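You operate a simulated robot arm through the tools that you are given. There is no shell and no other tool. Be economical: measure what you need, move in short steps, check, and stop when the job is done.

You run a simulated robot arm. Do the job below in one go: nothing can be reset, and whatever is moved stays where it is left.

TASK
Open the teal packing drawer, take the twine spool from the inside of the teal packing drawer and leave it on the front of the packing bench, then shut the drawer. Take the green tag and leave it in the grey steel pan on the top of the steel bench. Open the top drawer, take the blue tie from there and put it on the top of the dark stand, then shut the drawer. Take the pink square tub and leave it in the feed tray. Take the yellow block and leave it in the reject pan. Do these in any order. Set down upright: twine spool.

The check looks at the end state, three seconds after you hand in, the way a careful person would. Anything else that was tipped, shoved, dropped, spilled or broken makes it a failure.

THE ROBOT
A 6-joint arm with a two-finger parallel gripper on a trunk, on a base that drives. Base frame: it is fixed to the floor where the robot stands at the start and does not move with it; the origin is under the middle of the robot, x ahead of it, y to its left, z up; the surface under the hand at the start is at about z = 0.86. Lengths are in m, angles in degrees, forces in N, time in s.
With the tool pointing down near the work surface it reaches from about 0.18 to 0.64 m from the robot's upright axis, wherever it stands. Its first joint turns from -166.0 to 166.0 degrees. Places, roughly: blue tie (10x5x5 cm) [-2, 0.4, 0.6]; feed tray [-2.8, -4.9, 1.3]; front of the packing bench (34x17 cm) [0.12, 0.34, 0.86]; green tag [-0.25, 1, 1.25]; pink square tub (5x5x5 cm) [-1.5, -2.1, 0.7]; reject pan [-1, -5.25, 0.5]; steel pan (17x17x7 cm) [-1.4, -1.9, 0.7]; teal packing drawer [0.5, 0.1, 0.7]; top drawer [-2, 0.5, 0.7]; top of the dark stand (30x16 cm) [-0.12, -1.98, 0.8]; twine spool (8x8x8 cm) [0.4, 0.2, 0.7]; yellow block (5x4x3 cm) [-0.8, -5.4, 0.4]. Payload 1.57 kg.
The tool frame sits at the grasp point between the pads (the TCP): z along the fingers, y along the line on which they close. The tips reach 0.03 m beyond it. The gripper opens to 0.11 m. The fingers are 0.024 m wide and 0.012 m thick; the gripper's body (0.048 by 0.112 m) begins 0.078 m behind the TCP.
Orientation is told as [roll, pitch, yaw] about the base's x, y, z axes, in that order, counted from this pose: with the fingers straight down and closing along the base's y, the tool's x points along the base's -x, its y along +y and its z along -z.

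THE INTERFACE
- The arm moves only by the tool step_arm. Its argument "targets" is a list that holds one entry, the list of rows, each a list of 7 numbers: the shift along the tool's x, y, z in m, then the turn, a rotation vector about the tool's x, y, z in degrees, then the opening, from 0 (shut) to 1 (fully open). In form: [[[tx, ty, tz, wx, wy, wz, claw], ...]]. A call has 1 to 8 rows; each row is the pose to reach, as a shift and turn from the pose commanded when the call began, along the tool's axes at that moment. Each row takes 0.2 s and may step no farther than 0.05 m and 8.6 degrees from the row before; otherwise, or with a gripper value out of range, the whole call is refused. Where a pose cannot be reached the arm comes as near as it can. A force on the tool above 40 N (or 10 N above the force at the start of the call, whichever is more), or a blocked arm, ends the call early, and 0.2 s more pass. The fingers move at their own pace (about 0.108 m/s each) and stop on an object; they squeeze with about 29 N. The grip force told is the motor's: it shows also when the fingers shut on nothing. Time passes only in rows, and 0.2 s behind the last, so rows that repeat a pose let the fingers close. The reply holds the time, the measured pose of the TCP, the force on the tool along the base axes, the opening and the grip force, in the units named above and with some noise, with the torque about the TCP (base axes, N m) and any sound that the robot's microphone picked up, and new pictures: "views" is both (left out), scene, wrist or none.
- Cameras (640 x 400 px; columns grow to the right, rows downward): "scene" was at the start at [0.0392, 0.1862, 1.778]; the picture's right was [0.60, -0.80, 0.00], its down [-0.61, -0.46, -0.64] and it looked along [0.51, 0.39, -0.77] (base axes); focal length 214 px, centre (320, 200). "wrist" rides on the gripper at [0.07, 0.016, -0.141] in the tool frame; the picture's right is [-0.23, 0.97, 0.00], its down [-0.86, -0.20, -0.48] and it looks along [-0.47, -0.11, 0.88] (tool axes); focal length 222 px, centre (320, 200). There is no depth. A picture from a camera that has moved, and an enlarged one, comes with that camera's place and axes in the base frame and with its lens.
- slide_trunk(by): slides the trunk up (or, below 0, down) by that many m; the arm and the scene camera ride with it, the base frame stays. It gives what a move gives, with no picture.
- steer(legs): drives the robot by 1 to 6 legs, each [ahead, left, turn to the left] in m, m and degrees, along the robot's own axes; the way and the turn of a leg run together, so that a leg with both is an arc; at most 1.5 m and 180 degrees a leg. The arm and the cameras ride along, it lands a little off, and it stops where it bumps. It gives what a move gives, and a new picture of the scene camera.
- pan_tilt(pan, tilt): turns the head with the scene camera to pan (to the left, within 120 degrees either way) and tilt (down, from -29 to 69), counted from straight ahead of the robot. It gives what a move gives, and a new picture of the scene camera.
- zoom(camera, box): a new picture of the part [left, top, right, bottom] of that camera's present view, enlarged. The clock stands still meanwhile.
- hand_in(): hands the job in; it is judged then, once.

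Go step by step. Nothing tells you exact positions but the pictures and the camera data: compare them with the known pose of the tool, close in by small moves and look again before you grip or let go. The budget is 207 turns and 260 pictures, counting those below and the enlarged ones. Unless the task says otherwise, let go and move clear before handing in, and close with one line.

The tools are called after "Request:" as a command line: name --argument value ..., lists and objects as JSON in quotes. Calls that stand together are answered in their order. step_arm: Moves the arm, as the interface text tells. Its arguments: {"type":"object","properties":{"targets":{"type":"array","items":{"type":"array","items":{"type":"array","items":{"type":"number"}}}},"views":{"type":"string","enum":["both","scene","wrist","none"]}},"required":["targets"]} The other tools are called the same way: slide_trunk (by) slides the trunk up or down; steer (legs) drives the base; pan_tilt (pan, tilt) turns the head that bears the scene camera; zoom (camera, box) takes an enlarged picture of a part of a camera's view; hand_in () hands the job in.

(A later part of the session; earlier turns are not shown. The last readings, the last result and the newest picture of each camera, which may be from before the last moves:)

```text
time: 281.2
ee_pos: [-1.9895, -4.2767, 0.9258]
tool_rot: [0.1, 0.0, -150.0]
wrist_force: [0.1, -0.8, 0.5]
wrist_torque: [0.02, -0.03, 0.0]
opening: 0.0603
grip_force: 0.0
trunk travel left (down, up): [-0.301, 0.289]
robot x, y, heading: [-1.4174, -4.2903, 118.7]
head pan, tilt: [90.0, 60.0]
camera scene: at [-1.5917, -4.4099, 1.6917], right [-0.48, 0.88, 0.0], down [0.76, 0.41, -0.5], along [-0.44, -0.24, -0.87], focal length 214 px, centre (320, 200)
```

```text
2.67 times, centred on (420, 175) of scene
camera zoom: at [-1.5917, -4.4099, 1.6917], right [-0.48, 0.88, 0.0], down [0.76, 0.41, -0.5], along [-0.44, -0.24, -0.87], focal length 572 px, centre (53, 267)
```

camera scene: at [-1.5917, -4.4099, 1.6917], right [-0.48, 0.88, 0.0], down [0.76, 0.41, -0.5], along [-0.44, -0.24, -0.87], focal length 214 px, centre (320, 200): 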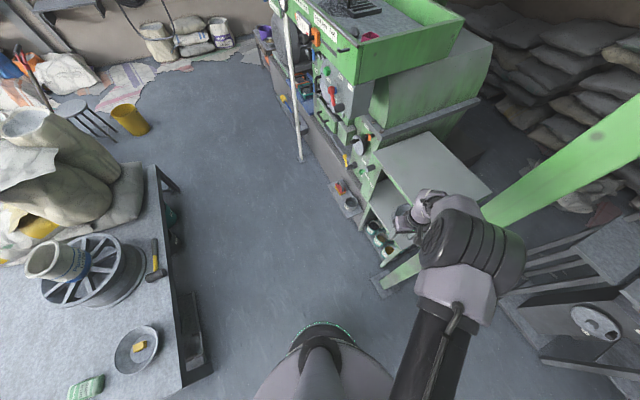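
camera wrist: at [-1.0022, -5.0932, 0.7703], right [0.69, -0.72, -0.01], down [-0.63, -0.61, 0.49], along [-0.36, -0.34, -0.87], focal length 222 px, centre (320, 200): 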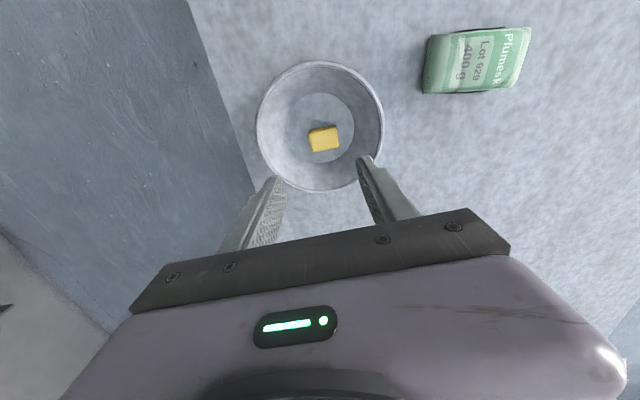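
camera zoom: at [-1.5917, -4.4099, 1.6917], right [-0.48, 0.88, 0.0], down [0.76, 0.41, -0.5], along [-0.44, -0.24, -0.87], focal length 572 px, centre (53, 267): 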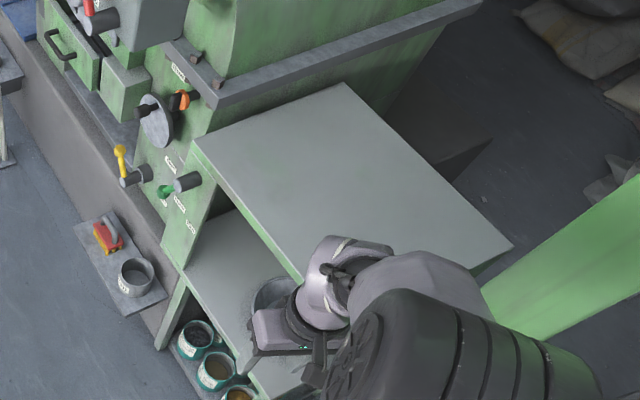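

Nothing appears displaced. I move directly away from the post and table, then fold the arm properly.

Request:
steer --legs '[[-0.1, -0.3, 0]]'

Request:
step_arm --targets '[[[0.02, 0.012, -0.035, 0, 0, 0, 0.55], [0.042, 0.028, -0.07, 0, 0, 0, 0.55], [0.07, 0.045, -0.1, 0, 0, 0, 0.55], [0.1, 0.06, -0.13, 0, 0, 0, 0.55], [0.125, 0.075, -0.16, 0, 0, 0, 0.55]]]' --views "scene"

Request:
zoom --camera "scene" --box '[300, 40, 540, 190]'

```text
time: 283.4
ee_pos: [-1.6783, -4.2167, 0.9265]
tool_rot: [0.1, -0.1, -149.7]
wrist_force: [0.5, -0.8, -0.1]
wrist_torque: [0.05, -0.02, 0.0]
opening: 0.0608
grip_force: 0.1
trunk travel left (down, up): [-0.301, 0.289]
robot x, y, heading: [-1.104, -4.235, 118.6]
head pan, tilt: [90.0, 60.0]
camera scene: at [-1.2781, -4.3518, 1.6919], right [-0.48, 0.88, 0.0], down [0.76, 0.41, -0.5], along [-0.44, -0.24, -0.87], focal length 214 px, centre (320, 200)
```

scene: 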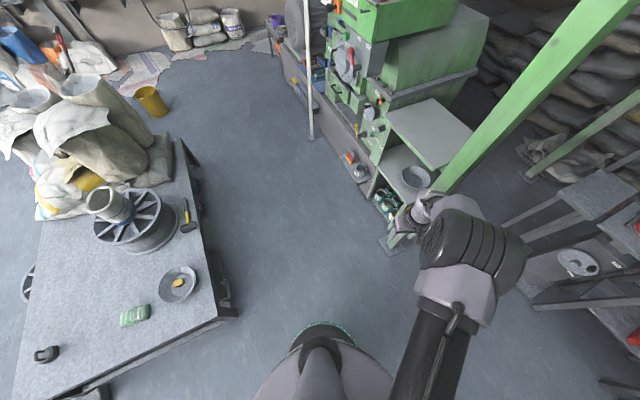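

```text
time: 284.6
ee_pos: [-1.5282, -4.2237, 1.0859]
tool_rot: [0.1, 0.0, -149.6]
wrist_force: [-0.5, 1.7, -0.1]
wrist_torque: [-0.01, 0.03, -0.01]
opening: 0.0603
grip_force: 0.0
trunk travel left (down, up): [-0.301, 0.289]
robot x, y, heading: [-1.107, -4.2359, 118.4]
head pan, tilt: [90.0, 60.0]
camera scene: at [-1.2774, -4.3521, 1.6919], right [-0.48, 0.88, 0.0], down [0.76, 0.41, -0.5], along [-0.44, -0.24, -0.87], focal length 214 px, centre (320, 200)
```

scene: 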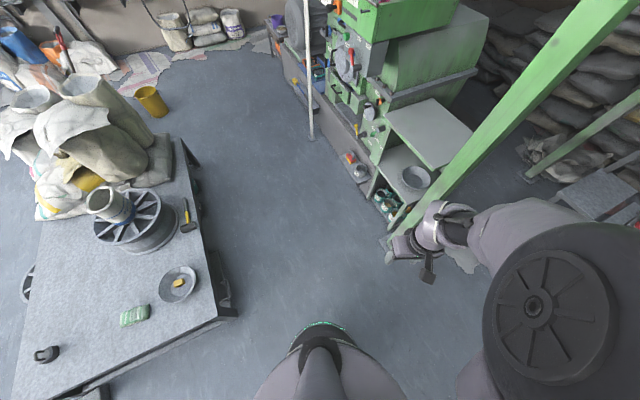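

```text
2.67 times, centred on (420, 115) of scene
camera zoom: at [-1.2774, -4.3521, 1.6919], right [-0.48, 0.88, 0.0], down [0.76, 0.41, -0.5], along [-0.44, -0.24, -0.87], focal length 572 px, centre (53, 427)
```

zoom: 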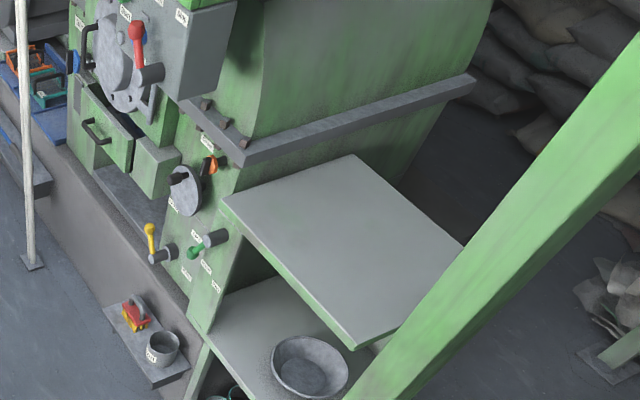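

All is in place. I turn to face the doorway side and drive ahead between post and pallet.

Request:
steer --legs '[[0, 0, -63]]'

Request:
steer --legs '[[0.6, 0.2, 0], [0.65, 0, 0]]'

```text
time: 287.7
ee_pos: [-1.2941, -3.8538, 1.0837]
tool_rot: [0.0, 0.0, 148.3]
wrist_force: [-0.1, 0.5, 0.4]
wrist_torque: [-0.01, -0.05, 0.02]
opening: 0.0607
grip_force: 0.0
trunk travel left (down, up): [-0.301, 0.289]
robot x, y, heading: [-1.1047, -4.2351, 56.6]
head pan, tilt: [90.0, 60.0]
camera scene: at [-1.2904, -4.1384, 1.6917], right [0.55, 0.83, 0.0], down [0.72, -0.48, -0.5], along [-0.42, 0.28, -0.87], focal length 214 px, centre (320, 200)
```

scene: 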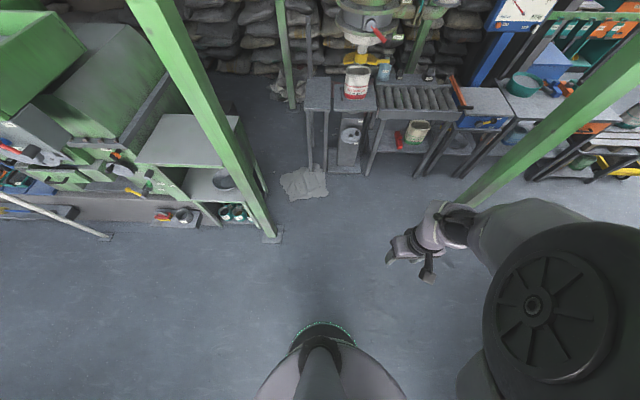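

```text
time: 294.6
ee_pos: [-0.7761, -2.6803, 1.0836]
tool_rot: [0.2, 0.1, 149.5]
wrist_force: [-0.2, -0.4, 0.3]
wrist_torque: [-0.02, 0.02, -0.01]
opening: 0.0605
grip_force: 0.1
trunk travel left (down, up): [-0.301, 0.289]
robot x, y, heading: [-0.5796, -3.0565, 57.7]
head pan, tilt: [90.0, 60.0]
camera scene: at [-0.7669, -2.9644, 1.6917], right [0.53, 0.85, 0.0], down [0.73, -0.46, -0.5], along [-0.42, 0.27, -0.87], focal length 214 px, centre (320, 200)
```

scene: 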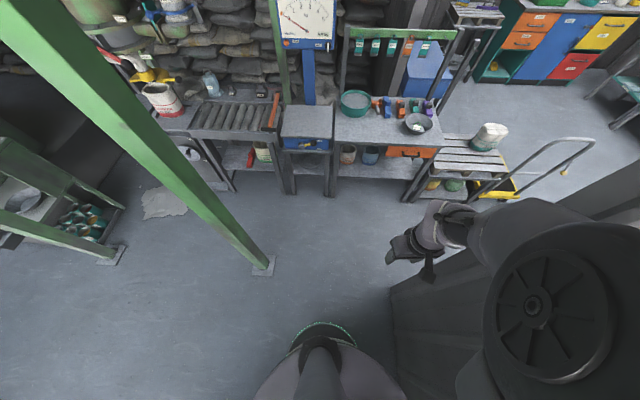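

The doorway is clear to my left; I go left and then ahead through it.

Request:
steer --legs '[[0, 0.76, 0], [0, 0, -2.3]]'

Request:
steer --legs '[[1.1, 0, 0]]'

```text
time: 299.0
ee_pos: [-1.3999, -2.2705, 1.0828]
tool_rot: [0.2, 0.0, 147.2]
wrist_force: [0.4, 0.2, 0.1]
wrist_torque: [0.02, -0.02, 0.02]
opening: 0.0605
grip_force: 0.0
trunk travel left (down, up): [-0.301, 0.289]
robot x, y, heading: [-1.2189, -2.6624, 55.6]
head pan, tilt: [90.0, 60.0]
camera scene: at [-1.4021, -2.5543, 1.6917], right [0.57, 0.82, 0.0], down [0.71, -0.49, -0.5], along [-0.41, 0.28, -0.87], focal length 214 px, centre (320, 200)
```

scene: 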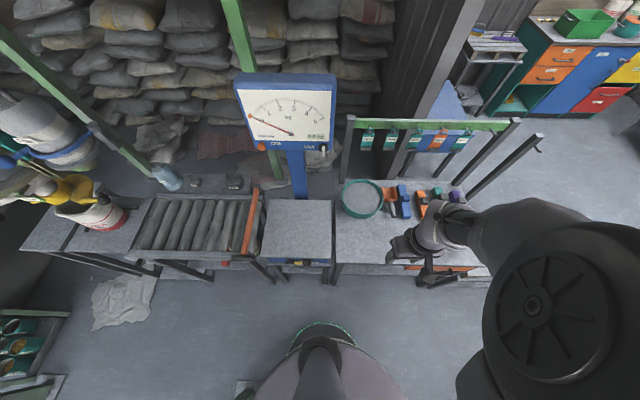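

```text
time: 304.6
ee_pos: [-0.7938, -1.3826, 1.0832]
tool_rot: [0.3, 0.0, 147.4]
wrist_force: [-0.5, 0.1, 0.3]
wrist_torque: [0.01, 0.04, 0.04]
opening: 0.0606
grip_force: 0.1
trunk travel left (down, up): [-0.301, 0.289]
robot x, y, heading: [-0.6104, -1.7695, 55.6]
head pan, tilt: [90.0, 60.0]
camera scene: at [-0.7938, -1.6664, 1.6917], right [0.56, 0.83, 0.0], down [0.72, -0.49, -0.5], along [-0.41, 0.28, -0.87], focal length 214 px, centre (320, 200)
```

scene: 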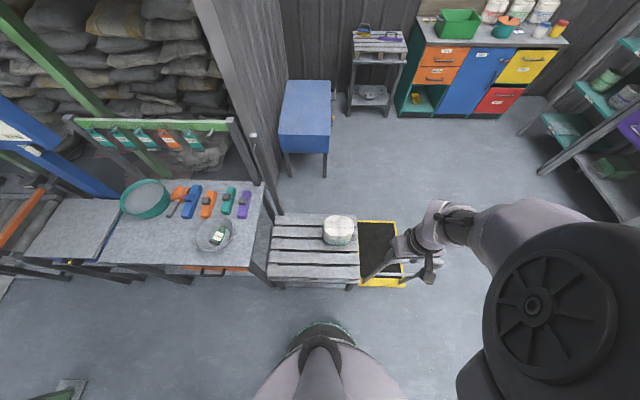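

Through. I drive on ahead, then look at the cabinet with the Ties drawer.

Request:
steer --legs '[[0.85, 0, 0], [0, 0.5, 0]]'

Request:
pan_tilt --pan 95 --tilt 35

Request:
zoom --camera "scene" --box '[180, 100, 500, 300]'

```text
time: 311.6
ee_pos: [-0.719, -0.3926, 1.0841]
tool_rot: [0.1, 0.1, 146.1]
wrist_force: [-0.7, -0.7, 0.0]
wrist_torque: [0.02, 0.0, 0.01]
opening: 0.0602
grip_force: 0.0
trunk travel left (down, up): [-0.301, 0.289]
robot x, y, heading: [-0.5441, -0.7818, 54.5]
head pan, tilt: [90.0, 60.0]
camera scene: at [-0.7259, -0.6764, 1.6916], right [0.58, 0.81, 0.0], down [0.7, -0.5, -0.5], along [-0.41, 0.29, -0.87], focal length 214 px, centre (320, 200)
```

scene: 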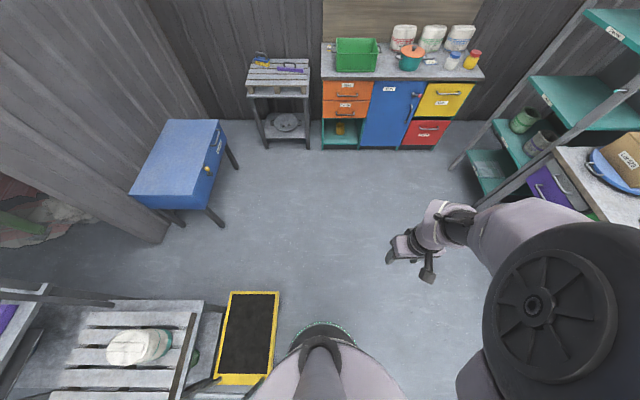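

```text
time: 312.5
ee_pos: [-0.719, -0.3933, 1.0842]
tool_rot: [0.0, -0.1, 146.1]
wrist_force: [0.3, -0.1, -0.8]
wrist_torque: [-0.02, -0.04, -0.01]
opening: 0.0607
grip_force: 0.1
trunk travel left (down, up): [-0.301, 0.289]
robot x, y, heading: [-0.543, -0.7782, 54.6]
head pan, tilt: [95.0, 35.0]
camera scene: at [-0.747, -0.6708, 1.726], right [0.51, 0.86, 0.0], down [0.49, -0.29, -0.82], along [-0.71, 0.42, -0.57], focal length 214 px, centre (320, 200)
```

scene: 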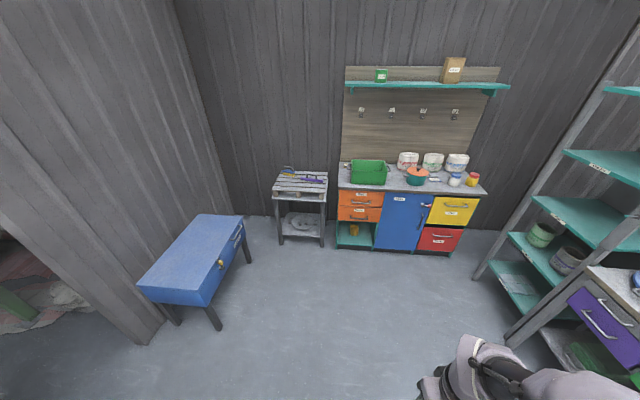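

```text
2.00 times, centred on (340, 200) of scene
camera zoom: at [-0.747, -0.6708, 1.726], right [0.51, 0.86, 0.0], down [0.49, -0.29, -0.82], along [-0.71, 0.42, -0.57], focal length 429 px, centre (280, 200)
```

zoom: 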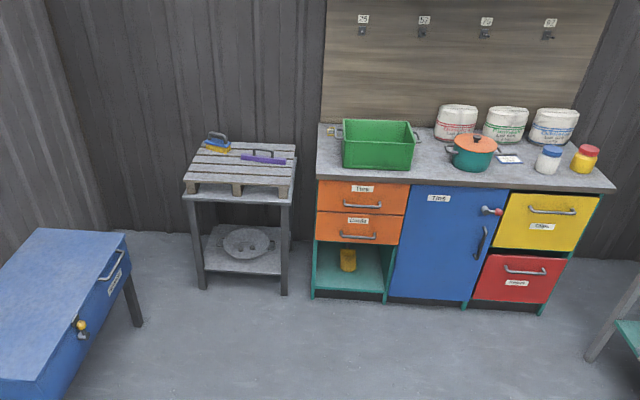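

The Ties handle is at about (-1.85, 0.38, 0.66) and the cabinet faces along -u toward me. I drive in front of it and turn to face it.

Request:
steer --legs '[[0.48, 0.8, 0], [0, 0, 90.8]]'

Request:
pan_tilt --pan 20 --tilt 45

Request:
zoom --camera "scene" --box '[160, 130, 400, 280]'

```text
time: 321.3
ee_pos: [-1.3028, -0.1101, 1.0841]
tool_rot: [0.1, 0.0, -122.4]
wrist_force: [-0.2, 0.1, -0.3]
wrist_torque: [0.01, 0.03, 0.0]
opening: 0.0606
grip_force: 0.0
trunk travel left (down, up): [-0.301, 0.289]
robot x, y, heading: [-0.9181, 0.0757, 145.9]
head pan, tilt: [95.0, 35.0]
camera scene: at [-1.0265, -0.1306, 1.726], right [-0.87, 0.49, 0.0], down [0.28, 0.5, -0.82], along [-0.4, -0.72, -0.57], focal length 214 px, centre (320, 200)
```

scene: 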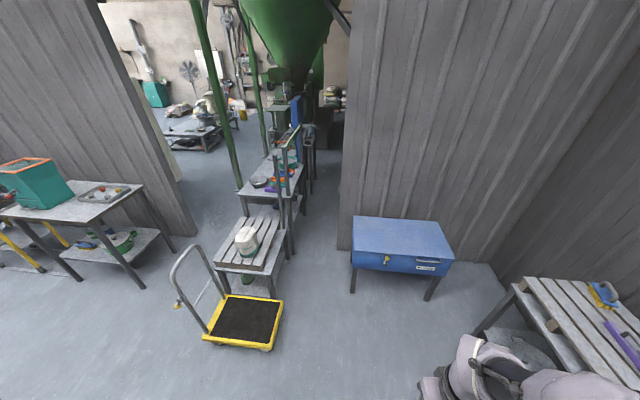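

```text
time: 322.7
ee_pos: [-1.3027, -0.1104, 1.0848]
tool_rot: [0.1, 0.0, -122.4]
wrist_force: [-0.4, 0.6, 0.3]
wrist_torque: [0.02, 0.02, 0.01]
opening: 0.0602
grip_force: 0.1
trunk travel left (down, up): [-0.301, 0.289]
robot x, y, heading: [-0.9215, 0.0726, 146.0]
head pan, tilt: [20.0, 45.0]
camera scene: at [-1.0625, -0.0337, 1.7112], right [0.24, 0.97, 0.0], down [0.69, -0.17, -0.71], along [-0.69, 0.17, -0.71], focal length 214 px, centre (320, 200)
```

scene: 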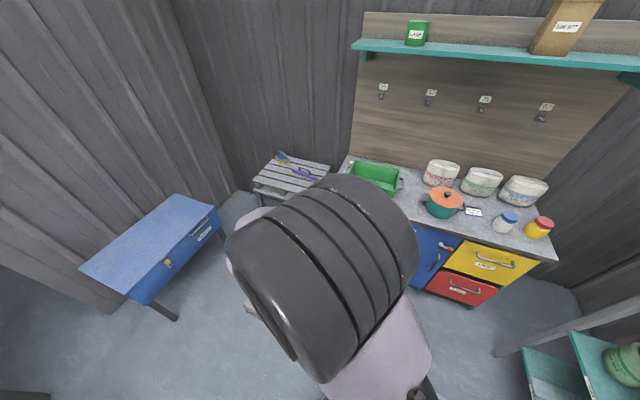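

```text
2.67 times, centred on (280, 205) of scene
camera zoom: at [-1.0625, -0.0337, 1.7112], right [0.24, 0.97, 0.0], down [0.69, -0.17, -0.71], along [-0.69, 0.17, -0.71], focal length 572 px, centre (427, 187)
```

zoom: 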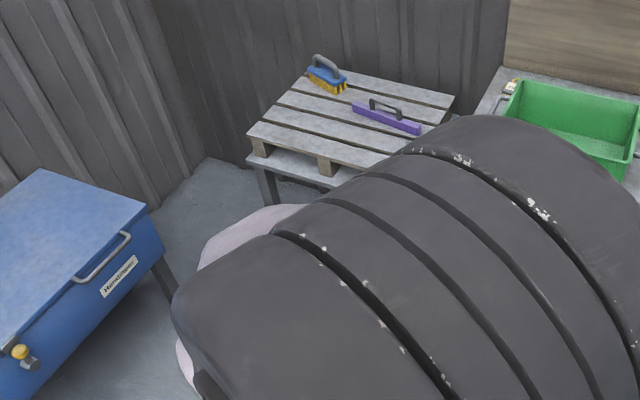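

I pitch the tool forward as before, moving slightly ahead.

Request:
step_arm --targets '[[[0.012, -0.018, 0, 8.4, 0, 0, 0.6], [0.024, -0.036, 0, 16.8, 0, 0, 0.6], [0.036, -0.054, 0, 25.2, 0, 0, 0.6], [0.048, -0.072, 0, 33.6, 0, 0, 0.6], [0.06, -0.09, 0, 42, 0, 0, 0.6], [0.07, -0.105, 0, 50.4, 0, 0, 0.6], [0.08, -0.12, 0, 58.8, 0, 0, 0.6], [0.085, -0.13, 0, 67, 0, 0, 0.6]]]' --views "none"

Request:
step_arm --targets '[[[0, 0, 0, 6.5, 1.1, 0, 0.6], [0, 0, 0, 13, 2.2, 0, 0.6]]]' --views "both"

```text
time: 324.5
ee_pos: [-1.3649, 0.0295, 1.0826]
tool_rot: [-67.0, -0.1, -122.4]
wrist_force: [-0.2, 0.4, 0.1]
wrist_torque: [0.01, 0.02, 0.01]
opening: 0.066
grip_force: 0.1
trunk travel left (down, up): [-0.301, 0.289]
robot x, y, heading: [-0.9187, 0.0739, 145.6]
head pan, tilt: [20.0, 45.0]
```

```text
time: 325.1
ee_pos: [-1.3669, 0.0316, 1.0832]
tool_rot: [-79.9, 0.6, -124.5]
wrist_force: [0.3, -0.6, -0.3]
wrist_torque: [-0.02, 0.02, 0.01]
opening: 0.0661
grip_force: 0.0
trunk travel left (down, up): [-0.301, 0.289]
robot x, y, heading: [-0.9226, 0.0713, 146.1]
head pan, tilt: [20.0, 45.0]
camera scene: at [-1.0626, -0.0338, 1.7112], right [0.24, 0.97, 0.0], down [0.69, -0.17, -0.71], along [-0.69, 0.17, -0.71], focal length 214 px, centre (320, 200)
camera wrist: at [-1.2107, 0.0087, 1.0928], right [0.02, -0.28, -0.96], down [-0.13, -0.95, 0.27], along [-0.99, 0.12, -0.05], focal length 222 px, centre (320, 200)
```

scene: 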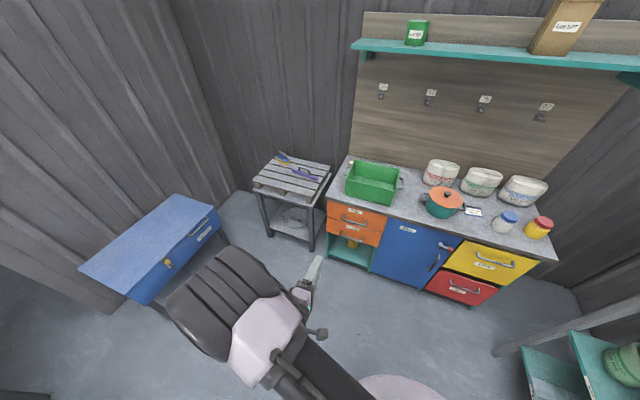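
wrist: 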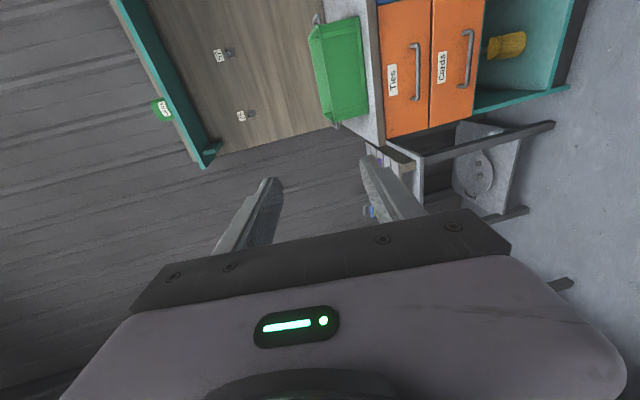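

Ties handle is in both views. I zoom to measure it.

Request:
zoom --camera "scene" --box '[310, 190, 406, 250]'

Request:
zoom --camera "wrist" --box '[360, 0, 520, 100]'

```text
6.67 times, centred on (358, 220) of scene
camera zoom: at [-1.0626, -0.0338, 1.7112], right [0.24, 0.97, 0.0], down [0.69, -0.17, -0.71], along [-0.69, 0.17, -0.71], focal length 1430 px, centre (67, 67)
```

zoom: 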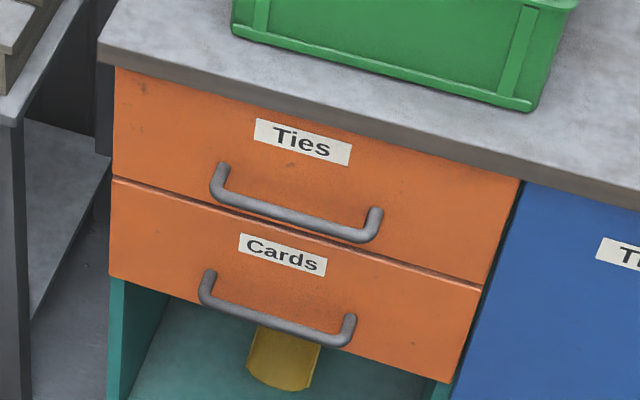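

```text
4.00 times, centred on (440, 50) of wrist
camera zoom: at [-1.2107, 0.0087, 1.0928], right [0.02, -0.28, -0.96], down [-0.13, -0.95, 0.27], along [-0.99, 0.12, -0.05], focal length 888 px, centre (-160, 800)
```

zoom: 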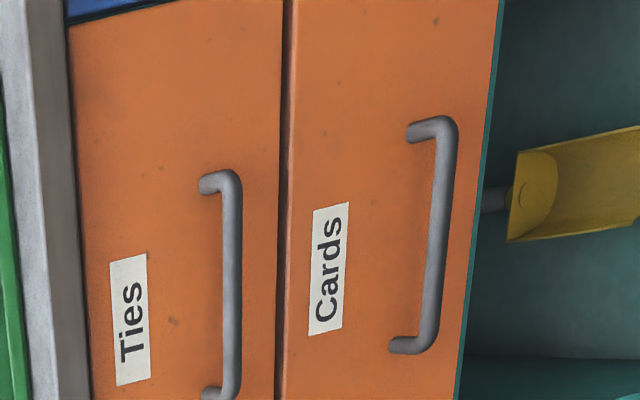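

The bar is at (-1.839, 0.380, 0.656). I lower the trunk and drive up.

Request:
slide_trunk --by -0.295

Request:
step_arm --targets '[[[0.006, 0.03, 0.005, 0, 0, 0, 0.6], [0.012, 0.065, 0.01, 0, 0, 0, 0.6], [0.018, 0.1, 0.02, 0, 0, 0, 0.6], [0.018, 0.135, 0.03, 0, 0, 0, 0.6]]]' --views "wrist"

```text
time: 328.1
ee_pos: [-1.3654, 0.0303, 0.7884]
tool_rot: [-79.9, 0.6, -124.5]
wrist_force: [-0.4, 0.3, -0.2]
wrist_torque: [0.02, 0.01, -0.04]
opening: 0.0661
grip_force: 0.0
trunk travel left (down, up): [-0.006, 0.584]
robot x, y, heading: [-0.918, 0.073, 145.5]
head pan, tilt: [20.0, 45.0]
```

```text
time: 329.1
ee_pos: [-1.36, 0.0467, 0.6468]
tool_rot: [-80.0, 0.6, -124.5]
wrist_force: [0.3, -0.3, 0.1]
wrist_torque: [0.01, 0.01, 0.01]
opening: 0.066
grip_force: 0.1
trunk travel left (down, up): [-0.006, 0.584]
robot x, y, heading: [-0.9226, 0.0723, 145.9]
head pan, tilt: [20.0, 45.0]
camera wrist: at [-1.2037, 0.0242, 0.657], right [0.02, -0.28, -0.96], down [-0.13, -0.95, 0.27], along [-0.99, 0.12, -0.05], focal length 222 px, centre (320, 200)
```

wrist: 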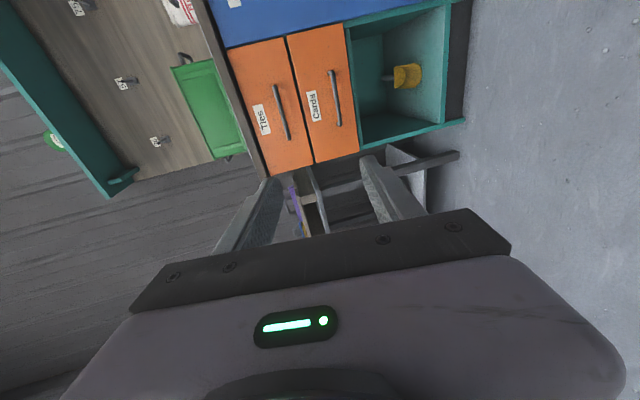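

In line with the handle. I drive ahead 0.36 m.

Request:
steer --legs '[[0.36, 0, 0]]'

Request:
step_arm --targets '[[[0, -0.004, 0.04, 0, 0, 0, 0.6], [0, -0.01, 0.08, 0, 0, 0, 0.6], [0, -0.018, 0.12, 0, 0, 0, 0.6]]]' --views "wrist"

```text
time: 331.4
ee_pos: [-1.6568, 0.2387, 0.6476]
tool_rot: [-79.9, 0.7, -123.7]
wrist_force: [-0.2, -0.4, 0.2]
wrist_torque: [0.0, 0.01, -0.01]
opening: 0.066
grip_force: 0.1
trunk travel left (down, up): [-0.006, 0.584]
robot x, y, heading: [-1.2163, 0.2721, 146.4]
head pan, tilt: [20.0, 45.0]
camera scene: at [-1.3595, 0.164, 1.4162], right [0.23, 0.97, 0.0], down [0.69, -0.16, -0.71], along [-0.69, 0.16, -0.71], focal length 214 px, centre (320, 200)
```

scene: 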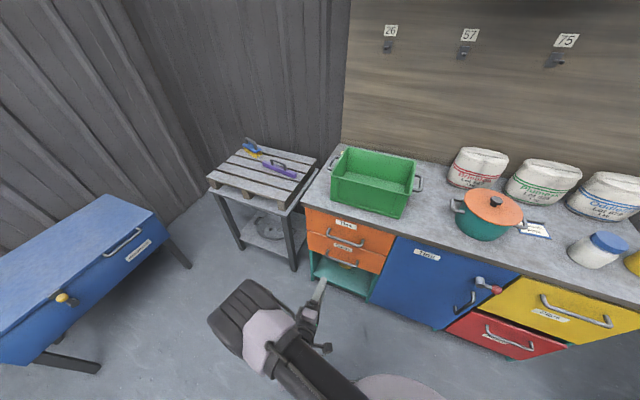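

```text
time: 332.2
ee_pos: [-1.7584, 0.3074, 0.6437]
tool_rot: [-79.9, 0.7, -123.7]
wrist_force: [0.2, -0.1, 0.3]
wrist_torque: [-0.01, 0.02, 0.01]
opening: 0.0661
grip_force: 0.0
trunk travel left (down, up): [-0.006, 0.584]
robot x, y, heading: [-1.2179, 0.2734, 146.5]
head pan, tilt: [20.0, 45.0]
camera wrist: at [-1.6019, 0.2873, 0.653], right [0.02, -0.27, -0.96], down [-0.11, -0.96, 0.27], along [-0.99, 0.1, -0.05], focal length 222 px, centre (320, 200)
```

wrist: 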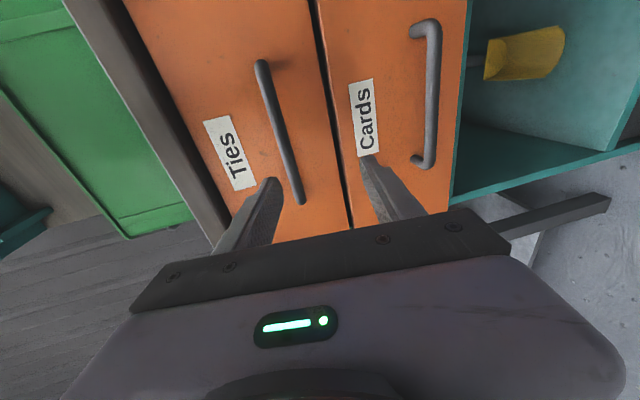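

The bar is 11 cm ahead, 2 cm up and right. I move in.

Request:
step_arm --targets '[[[0.012, -0.015, 0.02, 0, 0, 0, 0.6], [0.022, -0.028, 0.045, 0, 0, 0, 0.6], [0.022, -0.032, 0.069, 0, 0, 0, 0.6]]]' --views "wrist"

```text
time: 333.0
ee_pos: [-1.8125, 0.3544, 0.6638]
tool_rot: [-79.7, 0.7, -124.3]
wrist_force: [-0.4, 0.0, 0.2]
wrist_torque: [-0.01, -0.04, 0.0]
opening: 0.066
grip_force: 0.0
out of reach, approached as far as the arm can: row 2, 3
trunk travel left (down, up): [-0.006, 0.584]
robot x, y, heading: [-1.2184, 0.2749, 146.5]
head pan, tilt: [20.0, 45.0]
camera wrist: at [-1.6563, 0.3324, 0.6743], right [0.02, -0.28, -0.96], down [-0.12, -0.95, 0.27], along [-0.99, 0.11, -0.06], focal length 222 px, centre (320, 200)
```

wrist: 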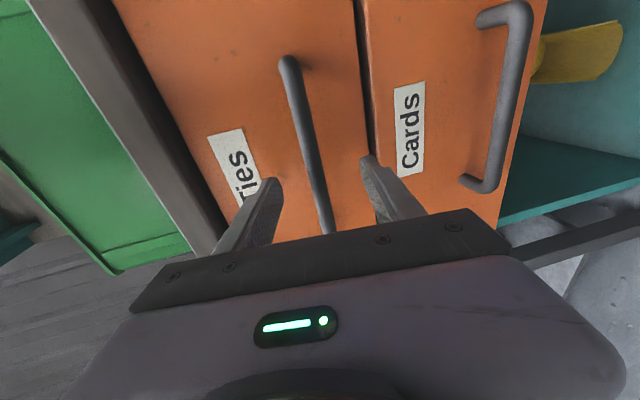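

Bar between the fingers. I drive ahead the last 3 cm.

Request:
steer --legs '[[0.03, -0.012, 0]]'

Request:
step_arm --targets '[[[0, 0, 0, 0, 0, 0, 0.6]]]' --views "wrist"

```text
time: 333.8
ee_pos: [-1.8292, 0.3789, 0.663]
tool_rot: [-79.6, 0.7, -124.3]
wrist_force: [0.3, -0.1, 0.6]
wrist_torque: [-0.01, -0.02, -0.03]
opening: 0.066
grip_force: 0.1
trunk travel left (down, up): [-0.006, 0.584]
robot x, y, heading: [-1.2396, 0.3019, 146.7]
head pan, tilt: [20.0, 45.0]
camera scene: at [-1.3773, 0.19, 1.4162], right [0.23, 0.97, 0.0], down [0.69, -0.16, -0.71], along [-0.69, 0.16, -0.71], focal length 214 px, centre (320, 200)
```

scene: 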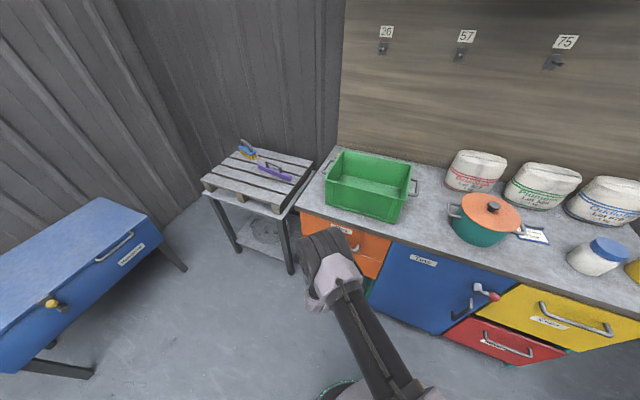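

```text
time: 334.2
ee_pos: [-1.8296, 0.3806, 0.6629]
tool_rot: [-79.7, 0.7, -124.3]
wrist_force: [0.0, 0.3, 0.1]
wrist_torque: [0.01, 0.0, -0.01]
opening: 0.0658
grip_force: 0.1
trunk travel left (down, up): [-0.006, 0.584]
robot x, y, heading: [-1.2367, 0.2985, 146.7]
head pan, tilt: [20.0, 45.0]
camera wrist: at [-1.674, 0.3584, 0.6742], right [0.02, -0.28, -0.96], down [-0.12, -0.95, 0.27], along [-0.99, 0.11, -0.06], focal length 222 px, centre (320, 200)
```

wrist: 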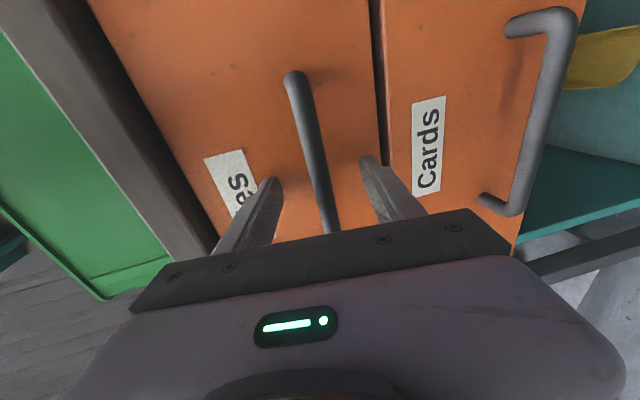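

I close on the bar.

Request:
step_arm --targets '[[[0, 0, 0.003, 0, 0, 0, 0.4], [0, 0, 0.006, 0, 0, 0, 0.2], [0, 0, 0.006, 0, 0, 0, 0.1], [0, 0, 0.006, 0, 0, 0, 0]]]' --views "wrist"

```text
time: 335.2
ee_pos: [-1.8336, 0.3811, 0.6613]
tool_rot: [-79.5, 0.9, -124.3]
wrist_force: [7.6, -5.5, -21.7]
wrist_torque: [-0.63, 0.49, 0.05]
opening: 0.0142
grip_force: 29.9
trunk travel left (down, up): [-0.006, 0.584]
robot x, y, heading: [-1.2352, 0.2962, 146.4]
head pan, tilt: [20.0, 45.0]
camera wrist: at [-1.6782, 0.3607, 0.672], right [0.03, -0.28, -0.96], down [-0.13, -0.95, 0.27], along [-0.99, 0.11, -0.06], focal length 222 px, centre (320, 200)
```

wrist: 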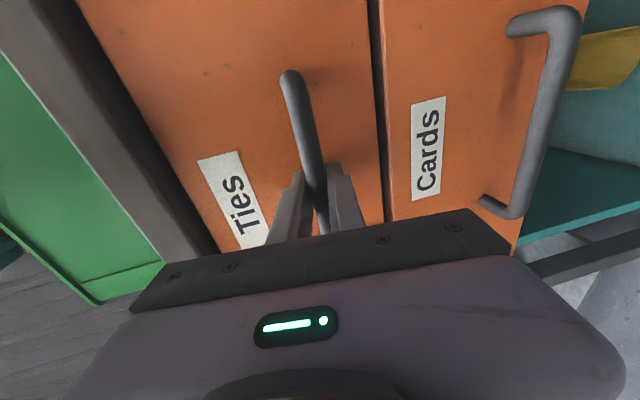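

Gripped. I pull in slow steps.

Request:
step_arm --targets '[[[0, 0.005, -0.008, 0, 0, 0, 0], [0, 0.007, -0.018, 0, 0, 0, 0], [0, 0.008, -0.028, 0, 0, 0, 0], [0, 0.01, -0.038, 0, 0, 0, 0], [0, 0.011, -0.048, 0, 0, 0, 0], [0, 0.013, -0.058, 0, 0, 0, 0], [0, 0.015, -0.068, 0, 0, 0, 0], [0, 0.017, -0.078, 0, 0, 0, 0]]]' --views "none"

```text
time: 337.2
ee_pos: [-1.7712, 0.3373, 0.6602]
tool_rot: [-80.0, 0.4, -124.2]
wrist_force: [-2.4, -0.1, 7.0]
wrist_torque: [-0.72, 0.51, 0.28]
opening: 0.0134
grip_force: 30.3
trunk travel left (down, up): [-0.006, 0.584]
robot x, y, heading: [-1.2361, 0.2992, 146.7]
head pan, tilt: [20.0, 45.0]
stopped in row 8: the force on the tool passed its limit at 42 N (the readings are from after the stop); the commanded pose is now the measured one
```

Request:
step_arm --targets '[[[0, 0.001, -0.009, 0, 0, 0, 0], [0, 0.003, -0.018, 0, 0, 0, 0], [0, 0.004, -0.027, 0, 0, 0, 0], [0, 0.006, -0.036, 0, 0, 0, 0], [0, 0.007, -0.045, 0, 0, 0, 0], [0, 0.009, -0.054, 0, 0, 0, 0], [0, 0.011, -0.063, 0, 0, 0, 0], [0, 0.012, -0.072, 0, 0, 0, 0]]]' --views "none"

Request:
step_arm --targets '[[[0, 0.001, -0.008, 0, 0, 0, 0], [0, 0.003, -0.016, 0, 0, 0, 0], [0, 0.004, -0.024, 0, 0, 0, 0], [0, 0.006, -0.032, 0, 0, 0, 0], [0, 0.007, -0.04, 0, 0, 0, 0], [0, 0.008, -0.048, 0, 0, 0, 0], [0, 0.01, -0.056, 0, 0, 0, 0], [0, 0.011, -0.064, 0, 0, 0, 0]]]' --views "scene"

```text
time: 338.8
ee_pos: [-1.7195, 0.2993, 0.6609]
tool_rot: [-80.1, 0.2, -124.0]
wrist_force: [-2.4, -0.5, 2.4]
wrist_torque: [-0.64, 0.53, 0.64]
opening: 0.0135
grip_force: 30.6
trunk travel left (down, up): [-0.006, 0.584]
robot x, y, heading: [-1.2364, 0.2995, 146.6]
head pan, tilt: [20.0, 45.0]
stopped in row 8: the force on the tool passed its limit at 42 N (the readings are from after the stop); the commanded pose is now the measured one
```

```text
time: 340.6
ee_pos: [-1.668, 0.2617, 0.66]
tool_rot: [-79.9, 0.4, -123.8]
wrist_force: [-17.8, -23.0, 2.2]
wrist_torque: [-0.62, 0.53, 0.24]
opening: 0.014
grip_force: 29.8
trunk travel left (down, up): [-0.006, 0.584]
robot x, y, heading: [-1.2329, 0.2992, 146.5]
head pan, tilt: [20.0, 45.0]
camera scene: at [-1.3787, 0.1878, 1.4159], right [0.23, 0.97, 0.0], down [0.69, -0.16, -0.71], along [-0.69, 0.16, -0.71], focal length 214 px, centre (320, 200)
```

scene: 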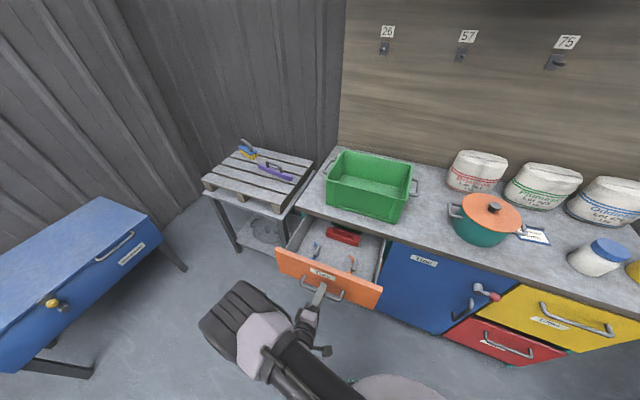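

Open about 20 cm. I zoom in to find the blue tie.

Request:
zoom --camera "scene" --box '[268, 205, 396, 285]'

```text
5.00 times, centred on (332, 245) of scene
camera zoom: at [-1.3787, 0.1878, 1.4159], right [0.23, 0.97, 0.0], down [0.69, -0.16, -0.71], along [-0.69, 0.16, -0.71], focal length 1072 px, centre (260, -25)
```

zoom: 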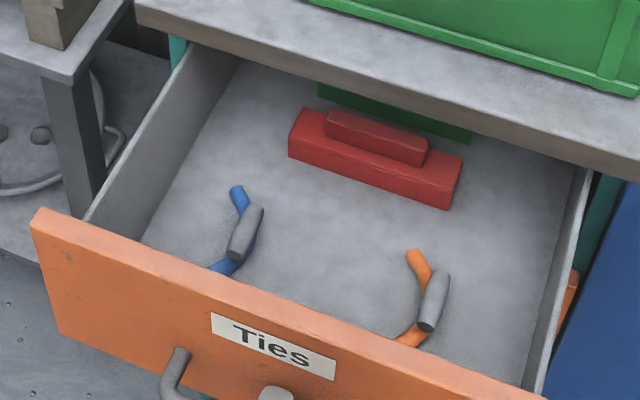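

The blue tie lies at the front left. I pull the drawer a few centimetres further for clearance.

Request:
step_arm --targets '[[[0, 0.001, -0.008, 0, 0, 0, 0], [0, 0.003, -0.016, 0, 0, 0, 0], [0, 0.004, -0.024, 0, 0, 0, 0], [0, 0.006, -0.032, 0, 0, 0, 0], [0, 0.007, -0.04, 0, 0, 0, 0], [0, 0.008, -0.048, 0, 0, 0, 0]]]' --views "none"

```text
time: 341.5
ee_pos: [-1.6473, 0.2478, 0.6602]
tool_rot: [-79.8, 0.1, -123.8]
wrist_force: [-2.2, -2.8, -1.7]
wrist_torque: [-0.62, 0.55, 0.85]
opening: 0.0138
grip_force: 30.2
trunk travel left (down, up): [-0.006, 0.584]
robot x, y, heading: [-1.2371, 0.3003, 146.8]
head pan, tilt: [20.0, 45.0]
stopped in row 4: the force on the tool passed its limit at 42 N (the readings are from after the stop); the commanded pose is now the measured one
```

Request:
step_arm --targets '[[[0, 0.001, -0.006, 0, 0, 0, 0], [0, 0.002, -0.012, 0, 0, 0, 0], [0, 0.003, -0.018, 0, 0, 0, 0], [0, 0.004, -0.024, 0, 0, 0, 0], [0, 0.005, -0.03, 0, 0, 0, 0]]]' --views "scene"

```text
time: 342.7
ee_pos: [-1.6231, 0.2291, 0.6616]
tool_rot: [-79.8, 0.3, -123.6]
wrist_force: [-13.8, -18.0, -8.8]
wrist_torque: [-0.59, 0.46, -0.06]
opening: 0.0137
grip_force: 30.4
trunk travel left (down, up): [-0.006, 0.584]
robot x, y, heading: [-1.2356, 0.2967, 146.5]
head pan, tilt: [20.0, 45.0]
camera scene: at [-1.3792, 0.1877, 1.4158], right [0.23, 0.97, 0.0], down [0.69, -0.16, -0.71], along [-0.69, 0.16, -0.71], focal length 214 px, centre (320, 200)
```

scene: 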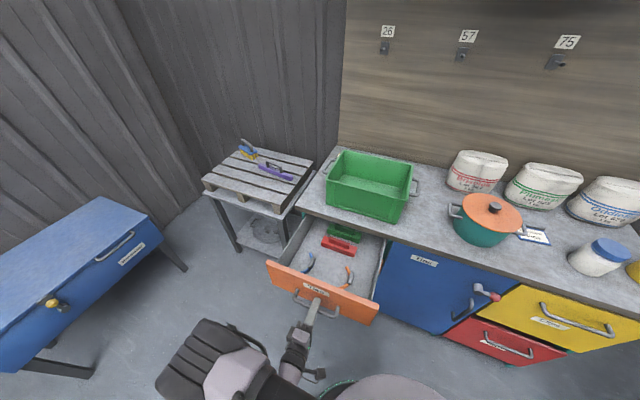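

Enough. I let go and back the base off.

Request:
step_arm --targets '[[[0, 0, 0, 0, 0, 0, 0.4], [0, 0, 0, 0, 0, 0, 0.6], [0, 0, 0, 0, 0, 0, 0.6]]]' --views "none"

Request:
steer --legs '[[-0.13, 0, 0]]'

Request:
zoom --camera "scene" --box '[240, 180, 400, 280]'

```text
time: 343.5
ee_pos: [-1.6207, 0.2314, 0.6626]
tool_rot: [-79.9, 0.2, -123.7]
wrist_force: [0.3, 0.2, -0.1]
wrist_torque: [-0.02, 0.0, -0.03]
opening: 0.0659
grip_force: 0.0
trunk travel left (down, up): [-0.006, 0.584]
robot x, y, heading: [-1.2331, 0.2989, 146.7]
head pan, tilt: [20.0, 45.0]
```

```text
time: 344.8
ee_pos: [-1.5124, 0.1594, 0.6623]
tool_rot: [-79.9, 0.3, -123.8]
wrist_force: [0.1, -0.1, 0.0]
wrist_torque: [-0.02, -0.04, -0.02]
opening: 0.0658
grip_force: 0.0
trunk travel left (down, up): [-0.006, 0.584]
robot x, y, heading: [-1.1292, 0.2271, 146.8]
head pan, tilt: [20.0, 45.0]
camera scene: at [-1.2692, 0.1183, 1.4162], right [0.23, 0.97, 0.0], down [0.69, -0.16, -0.71], along [-0.69, 0.16, -0.71], focal length 214 px, centre (320, 200)
```

scene: 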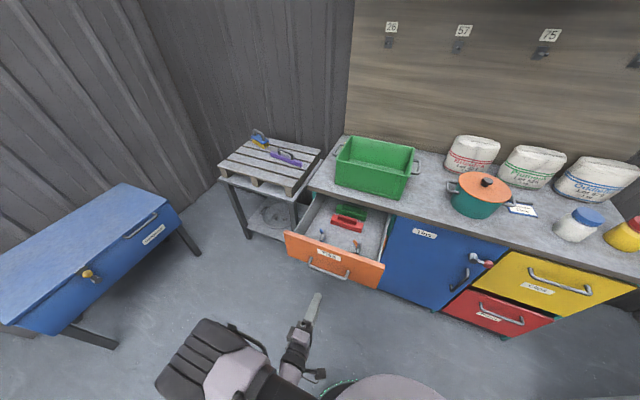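

```text
4.00 times, centred on (320, 230) of scene
camera zoom: at [-1.2692, 0.1183, 1.4162], right [0.23, 0.97, 0.0], down [0.69, -0.16, -0.71], along [-0.69, 0.16, -0.71], focal length 858 px, centre (320, 80)
```

zoom: 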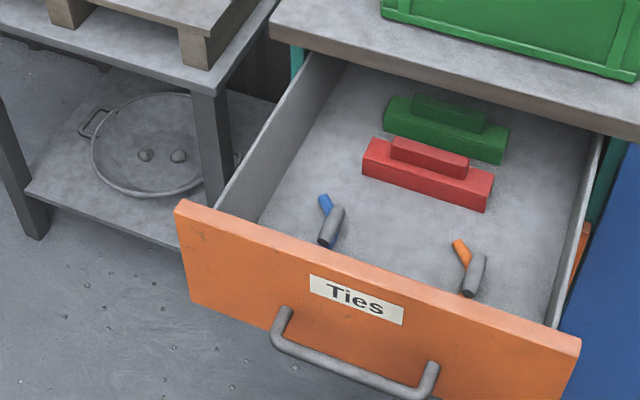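

I raise the hand, turn it back downward and spin it so it closes across the tie.

Request:
step_arm --targets '[[[0, -0.03, -0.008, -4, 0, 0, 0.6], [0, -0.06, -0.014, -12, 0, 0, 0.6], [0, -0.09, -0.02, -20.5, 0, 0, 0.6], [0, -0.12, -0.025, -29, 0, 0, 0.6], [0, -0.15, -0.03, -37.5, 0, 0, 0.6], [0, -0.18, -0.033, -46, 0, 0, 0.6], [0, -0.21, -0.036, -54.5, 0, 0, 0.6], [0, -0.24, -0.04, -63, 0, 0, 0.6]]]' --views "none"

Request:
step_arm --targets '[[[0, 0, 0, -8.5, 0, 0, 0.6], [0, 0, 0, -17, 0, 0, 0.6]]]' --views "none"

Request:
step_arm --targets '[[[0, 0, 0, 0, 0, 8.5, 0.6], [0, 0, 0, 0, 0, 17, 0.6], [0, 0, 0, 0, 0, 25.5, 0.6], [0, 0, 0, 0, 0, 34, 0.6], [0, 0, 0, 0, 0, 42.5, 0.6], [0, 0, 0, 0, 0, 51, 0.6], [0, 0, 0, 0, 0, 59.5, 0.6], [0, 0, 0, 0, 0, 68, 0.6]]]' --views "both"

```text
time: 346.6
ee_pos: [-1.5156, 0.1575, 0.9061]
tool_rot: [-17.0, -0.1, -123.9]
wrist_force: [0.8, -0.8, 0.4]
wrist_torque: [-0.01, -0.02, 0.0]
opening: 0.0658
grip_force: 0.1
trunk travel left (down, up): [-0.006, 0.584]
robot x, y, heading: [-1.1262, 0.228, 146.6]
head pan, tilt: [20.0, 45.0]
```

```text
time: 347.1
ee_pos: [-1.5154, 0.159, 0.906]
tool_rot: [0.2, 0.1, -123.8]
wrist_force: [-0.2, -0.4, -0.1]
wrist_torque: [0.0, 0.02, -0.02]
opening: 0.0662
grip_force: 0.1
trunk travel left (down, up): [-0.006, 0.584]
robot x, y, heading: [-1.1321, 0.2276, 146.7]
head pan, tilt: [20.0, 45.0]
```

```text
time: 348.9
ee_pos: [-1.5144, 0.1594, 0.9047]
tool_rot: [-0.1, 0.2, 168.2]
wrist_force: [0.3, 0.2, 0.1]
wrist_torque: [0.0, 0.01, 0.01]
opening: 0.0661
grip_force: 0.1
trunk travel left (down, up): [-0.006, 0.584]
robot x, y, heading: [-1.129, 0.2266, 146.4]
head pan, tilt: [20.0, 45.0]
camera scene: at [-1.2691, 0.1182, 1.4162], right [0.23, 0.97, 0.0], down [0.69, -0.16, -0.71], along [-0.69, 0.16, -0.71], focal length 214 px, centre (320, 200)
camera wrist: at [-1.4515, 0.1301, 1.0467], right [-0.42, -0.91, 0.0], down [-0.8, 0.37, 0.48], along [-0.43, 0.2, -0.88], focal length 222 px, centre (320, 200)
```

scene: 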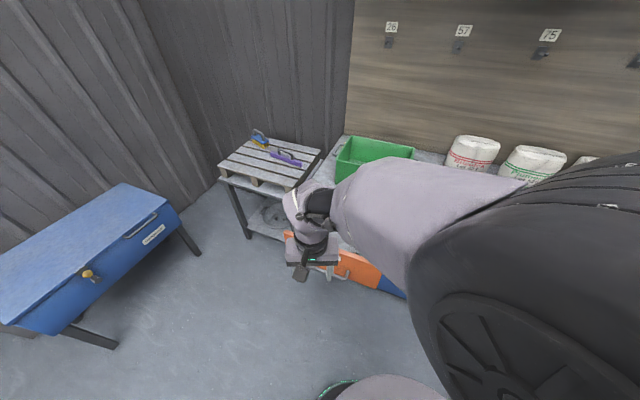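
wrist: 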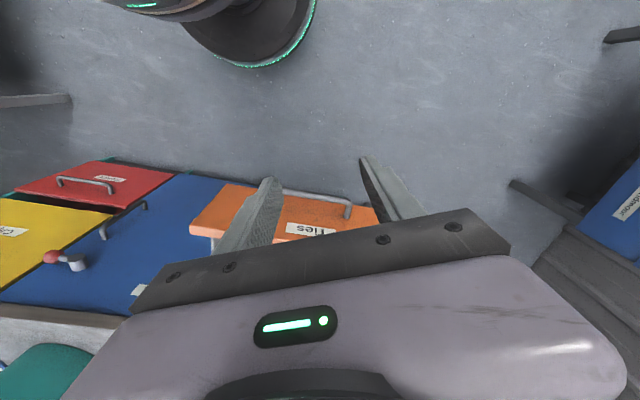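

I drive ahead again and finish the spin, with the hand above the drawer.

Request:
steer --legs '[[0.14, 0, -1]]'

Request:
step_arm --targets '[[[-0.04, 0, 0, 0, 0, 7.5, 0.6], [-0.08, 0, 0, 0, 0, 15, 0.6], [-0.12, 0, 0, 0, 0, 21.5, 0.6]]]' --views "both"

```text
time: 350.3
ee_pos: [-1.635, 0.2439, 0.9058]
tool_rot: [-0.3, 0.1, 167.2]
wrist_force: [-0.5, 0.7, -0.2]
wrist_torque: [0.0, 0.02, -0.01]
opening: 0.0662
grip_force: 0.0
trunk travel left (down, up): [-0.006, 0.584]
robot x, y, heading: [-1.2461, 0.3081, 145.8]
head pan, tilt: [20.0, 45.0]
camera scene: at [-1.3887, 0.199, 1.4162], right [0.24, 0.97, 0.0], down [0.69, -0.17, -0.71], along [-0.69, 0.17, -0.71], focal length 214 px, centre (320, 200)
```

scene: 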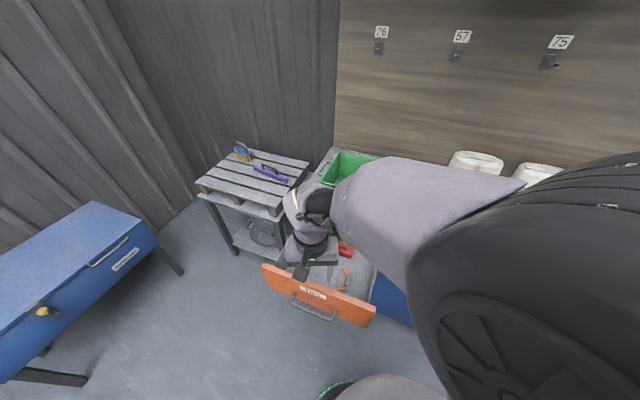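

```text
time: 351.1
ee_pos: [-1.7486, 0.269, 0.9056]
tool_rot: [-0.2, 0.0, 145.7]
wrist_force: [0.2, -0.7, 0.7]
wrist_torque: [-0.02, 0.0, -0.01]
opening: 0.0662
grip_force: 0.0
trunk travel left (down, up): [-0.006, 0.584]
robot x, y, heading: [-1.2446, 0.3069, 145.6]
head pan, tilt: [20.0, 45.0]
camera scene: at [-1.3886, 0.1989, 1.4162], right [0.24, 0.97, 0.0], down [0.69, -0.17, -0.71], along [-0.69, 0.17, -0.71], focal length 214 px, centre (320, 200)
camera wrist: at [-1.701, 0.2164, 1.0472], right [-0.74, -0.68, 0.0], down [-0.6, 0.65, 0.48], along [-0.32, 0.35, -0.88], focal length 222 px, centre (320, 200)
```

scene: 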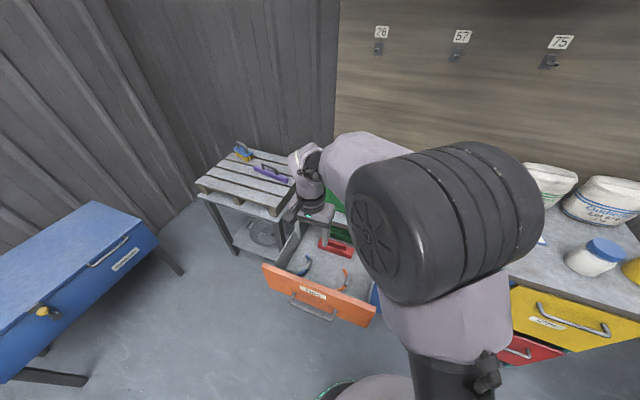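
wrist: 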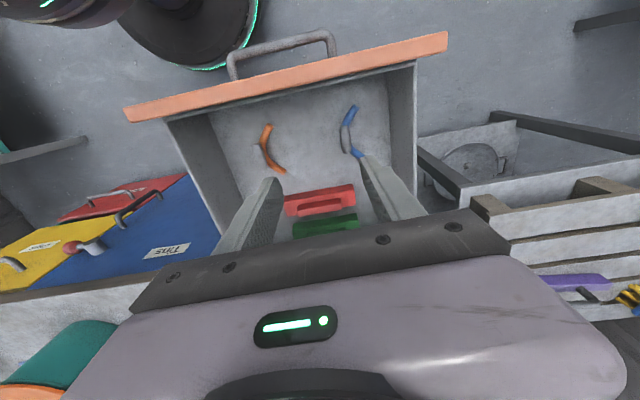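

The tie is well visible. I move above it and halfway down.

Request:
step_arm --targets '[[[-0.01, 0.014, 0.03, 0, 0, 0, 0.6], [-0.02, 0.028, 0.06, 0, 0, 0, 0.6], [-0.028, 0.041, 0.095, 0, 0, 0, 0.6], [-0.028, 0.041, 0.14, 0, 0, 0, 0.6]]]' --views "wrist"

```text
time: 352.1
ee_pos: [-1.7971, 0.2534, 0.7657]
tool_rot: [-0.3, 0.0, 145.9]
wrist_force: [0.3, 0.2, 0.6]
wrist_torque: [0.0, 0.01, -0.03]
opening: 0.0662
grip_force: 0.0
trunk travel left (down, up): [-0.006, 0.584]
robot x, y, heading: [-1.2457, 0.3039, 145.7]
head pan, tilt: [20.0, 45.0]
camera wrist: at [-1.7489, 0.2, 0.907], right [-0.74, -0.68, 0.0], down [-0.6, 0.64, 0.48], along [-0.32, 0.35, -0.88], focal length 222 px, centre (320, 200)
```

wrist: 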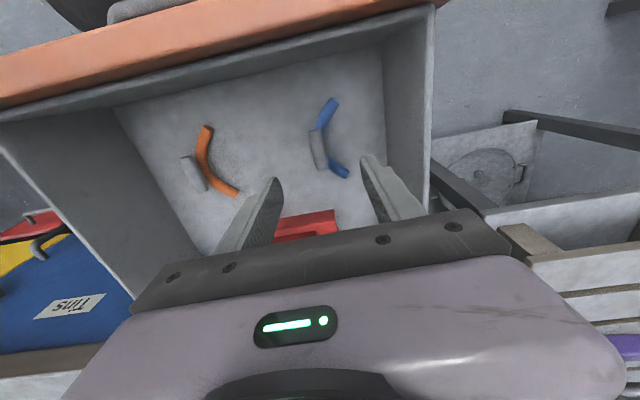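

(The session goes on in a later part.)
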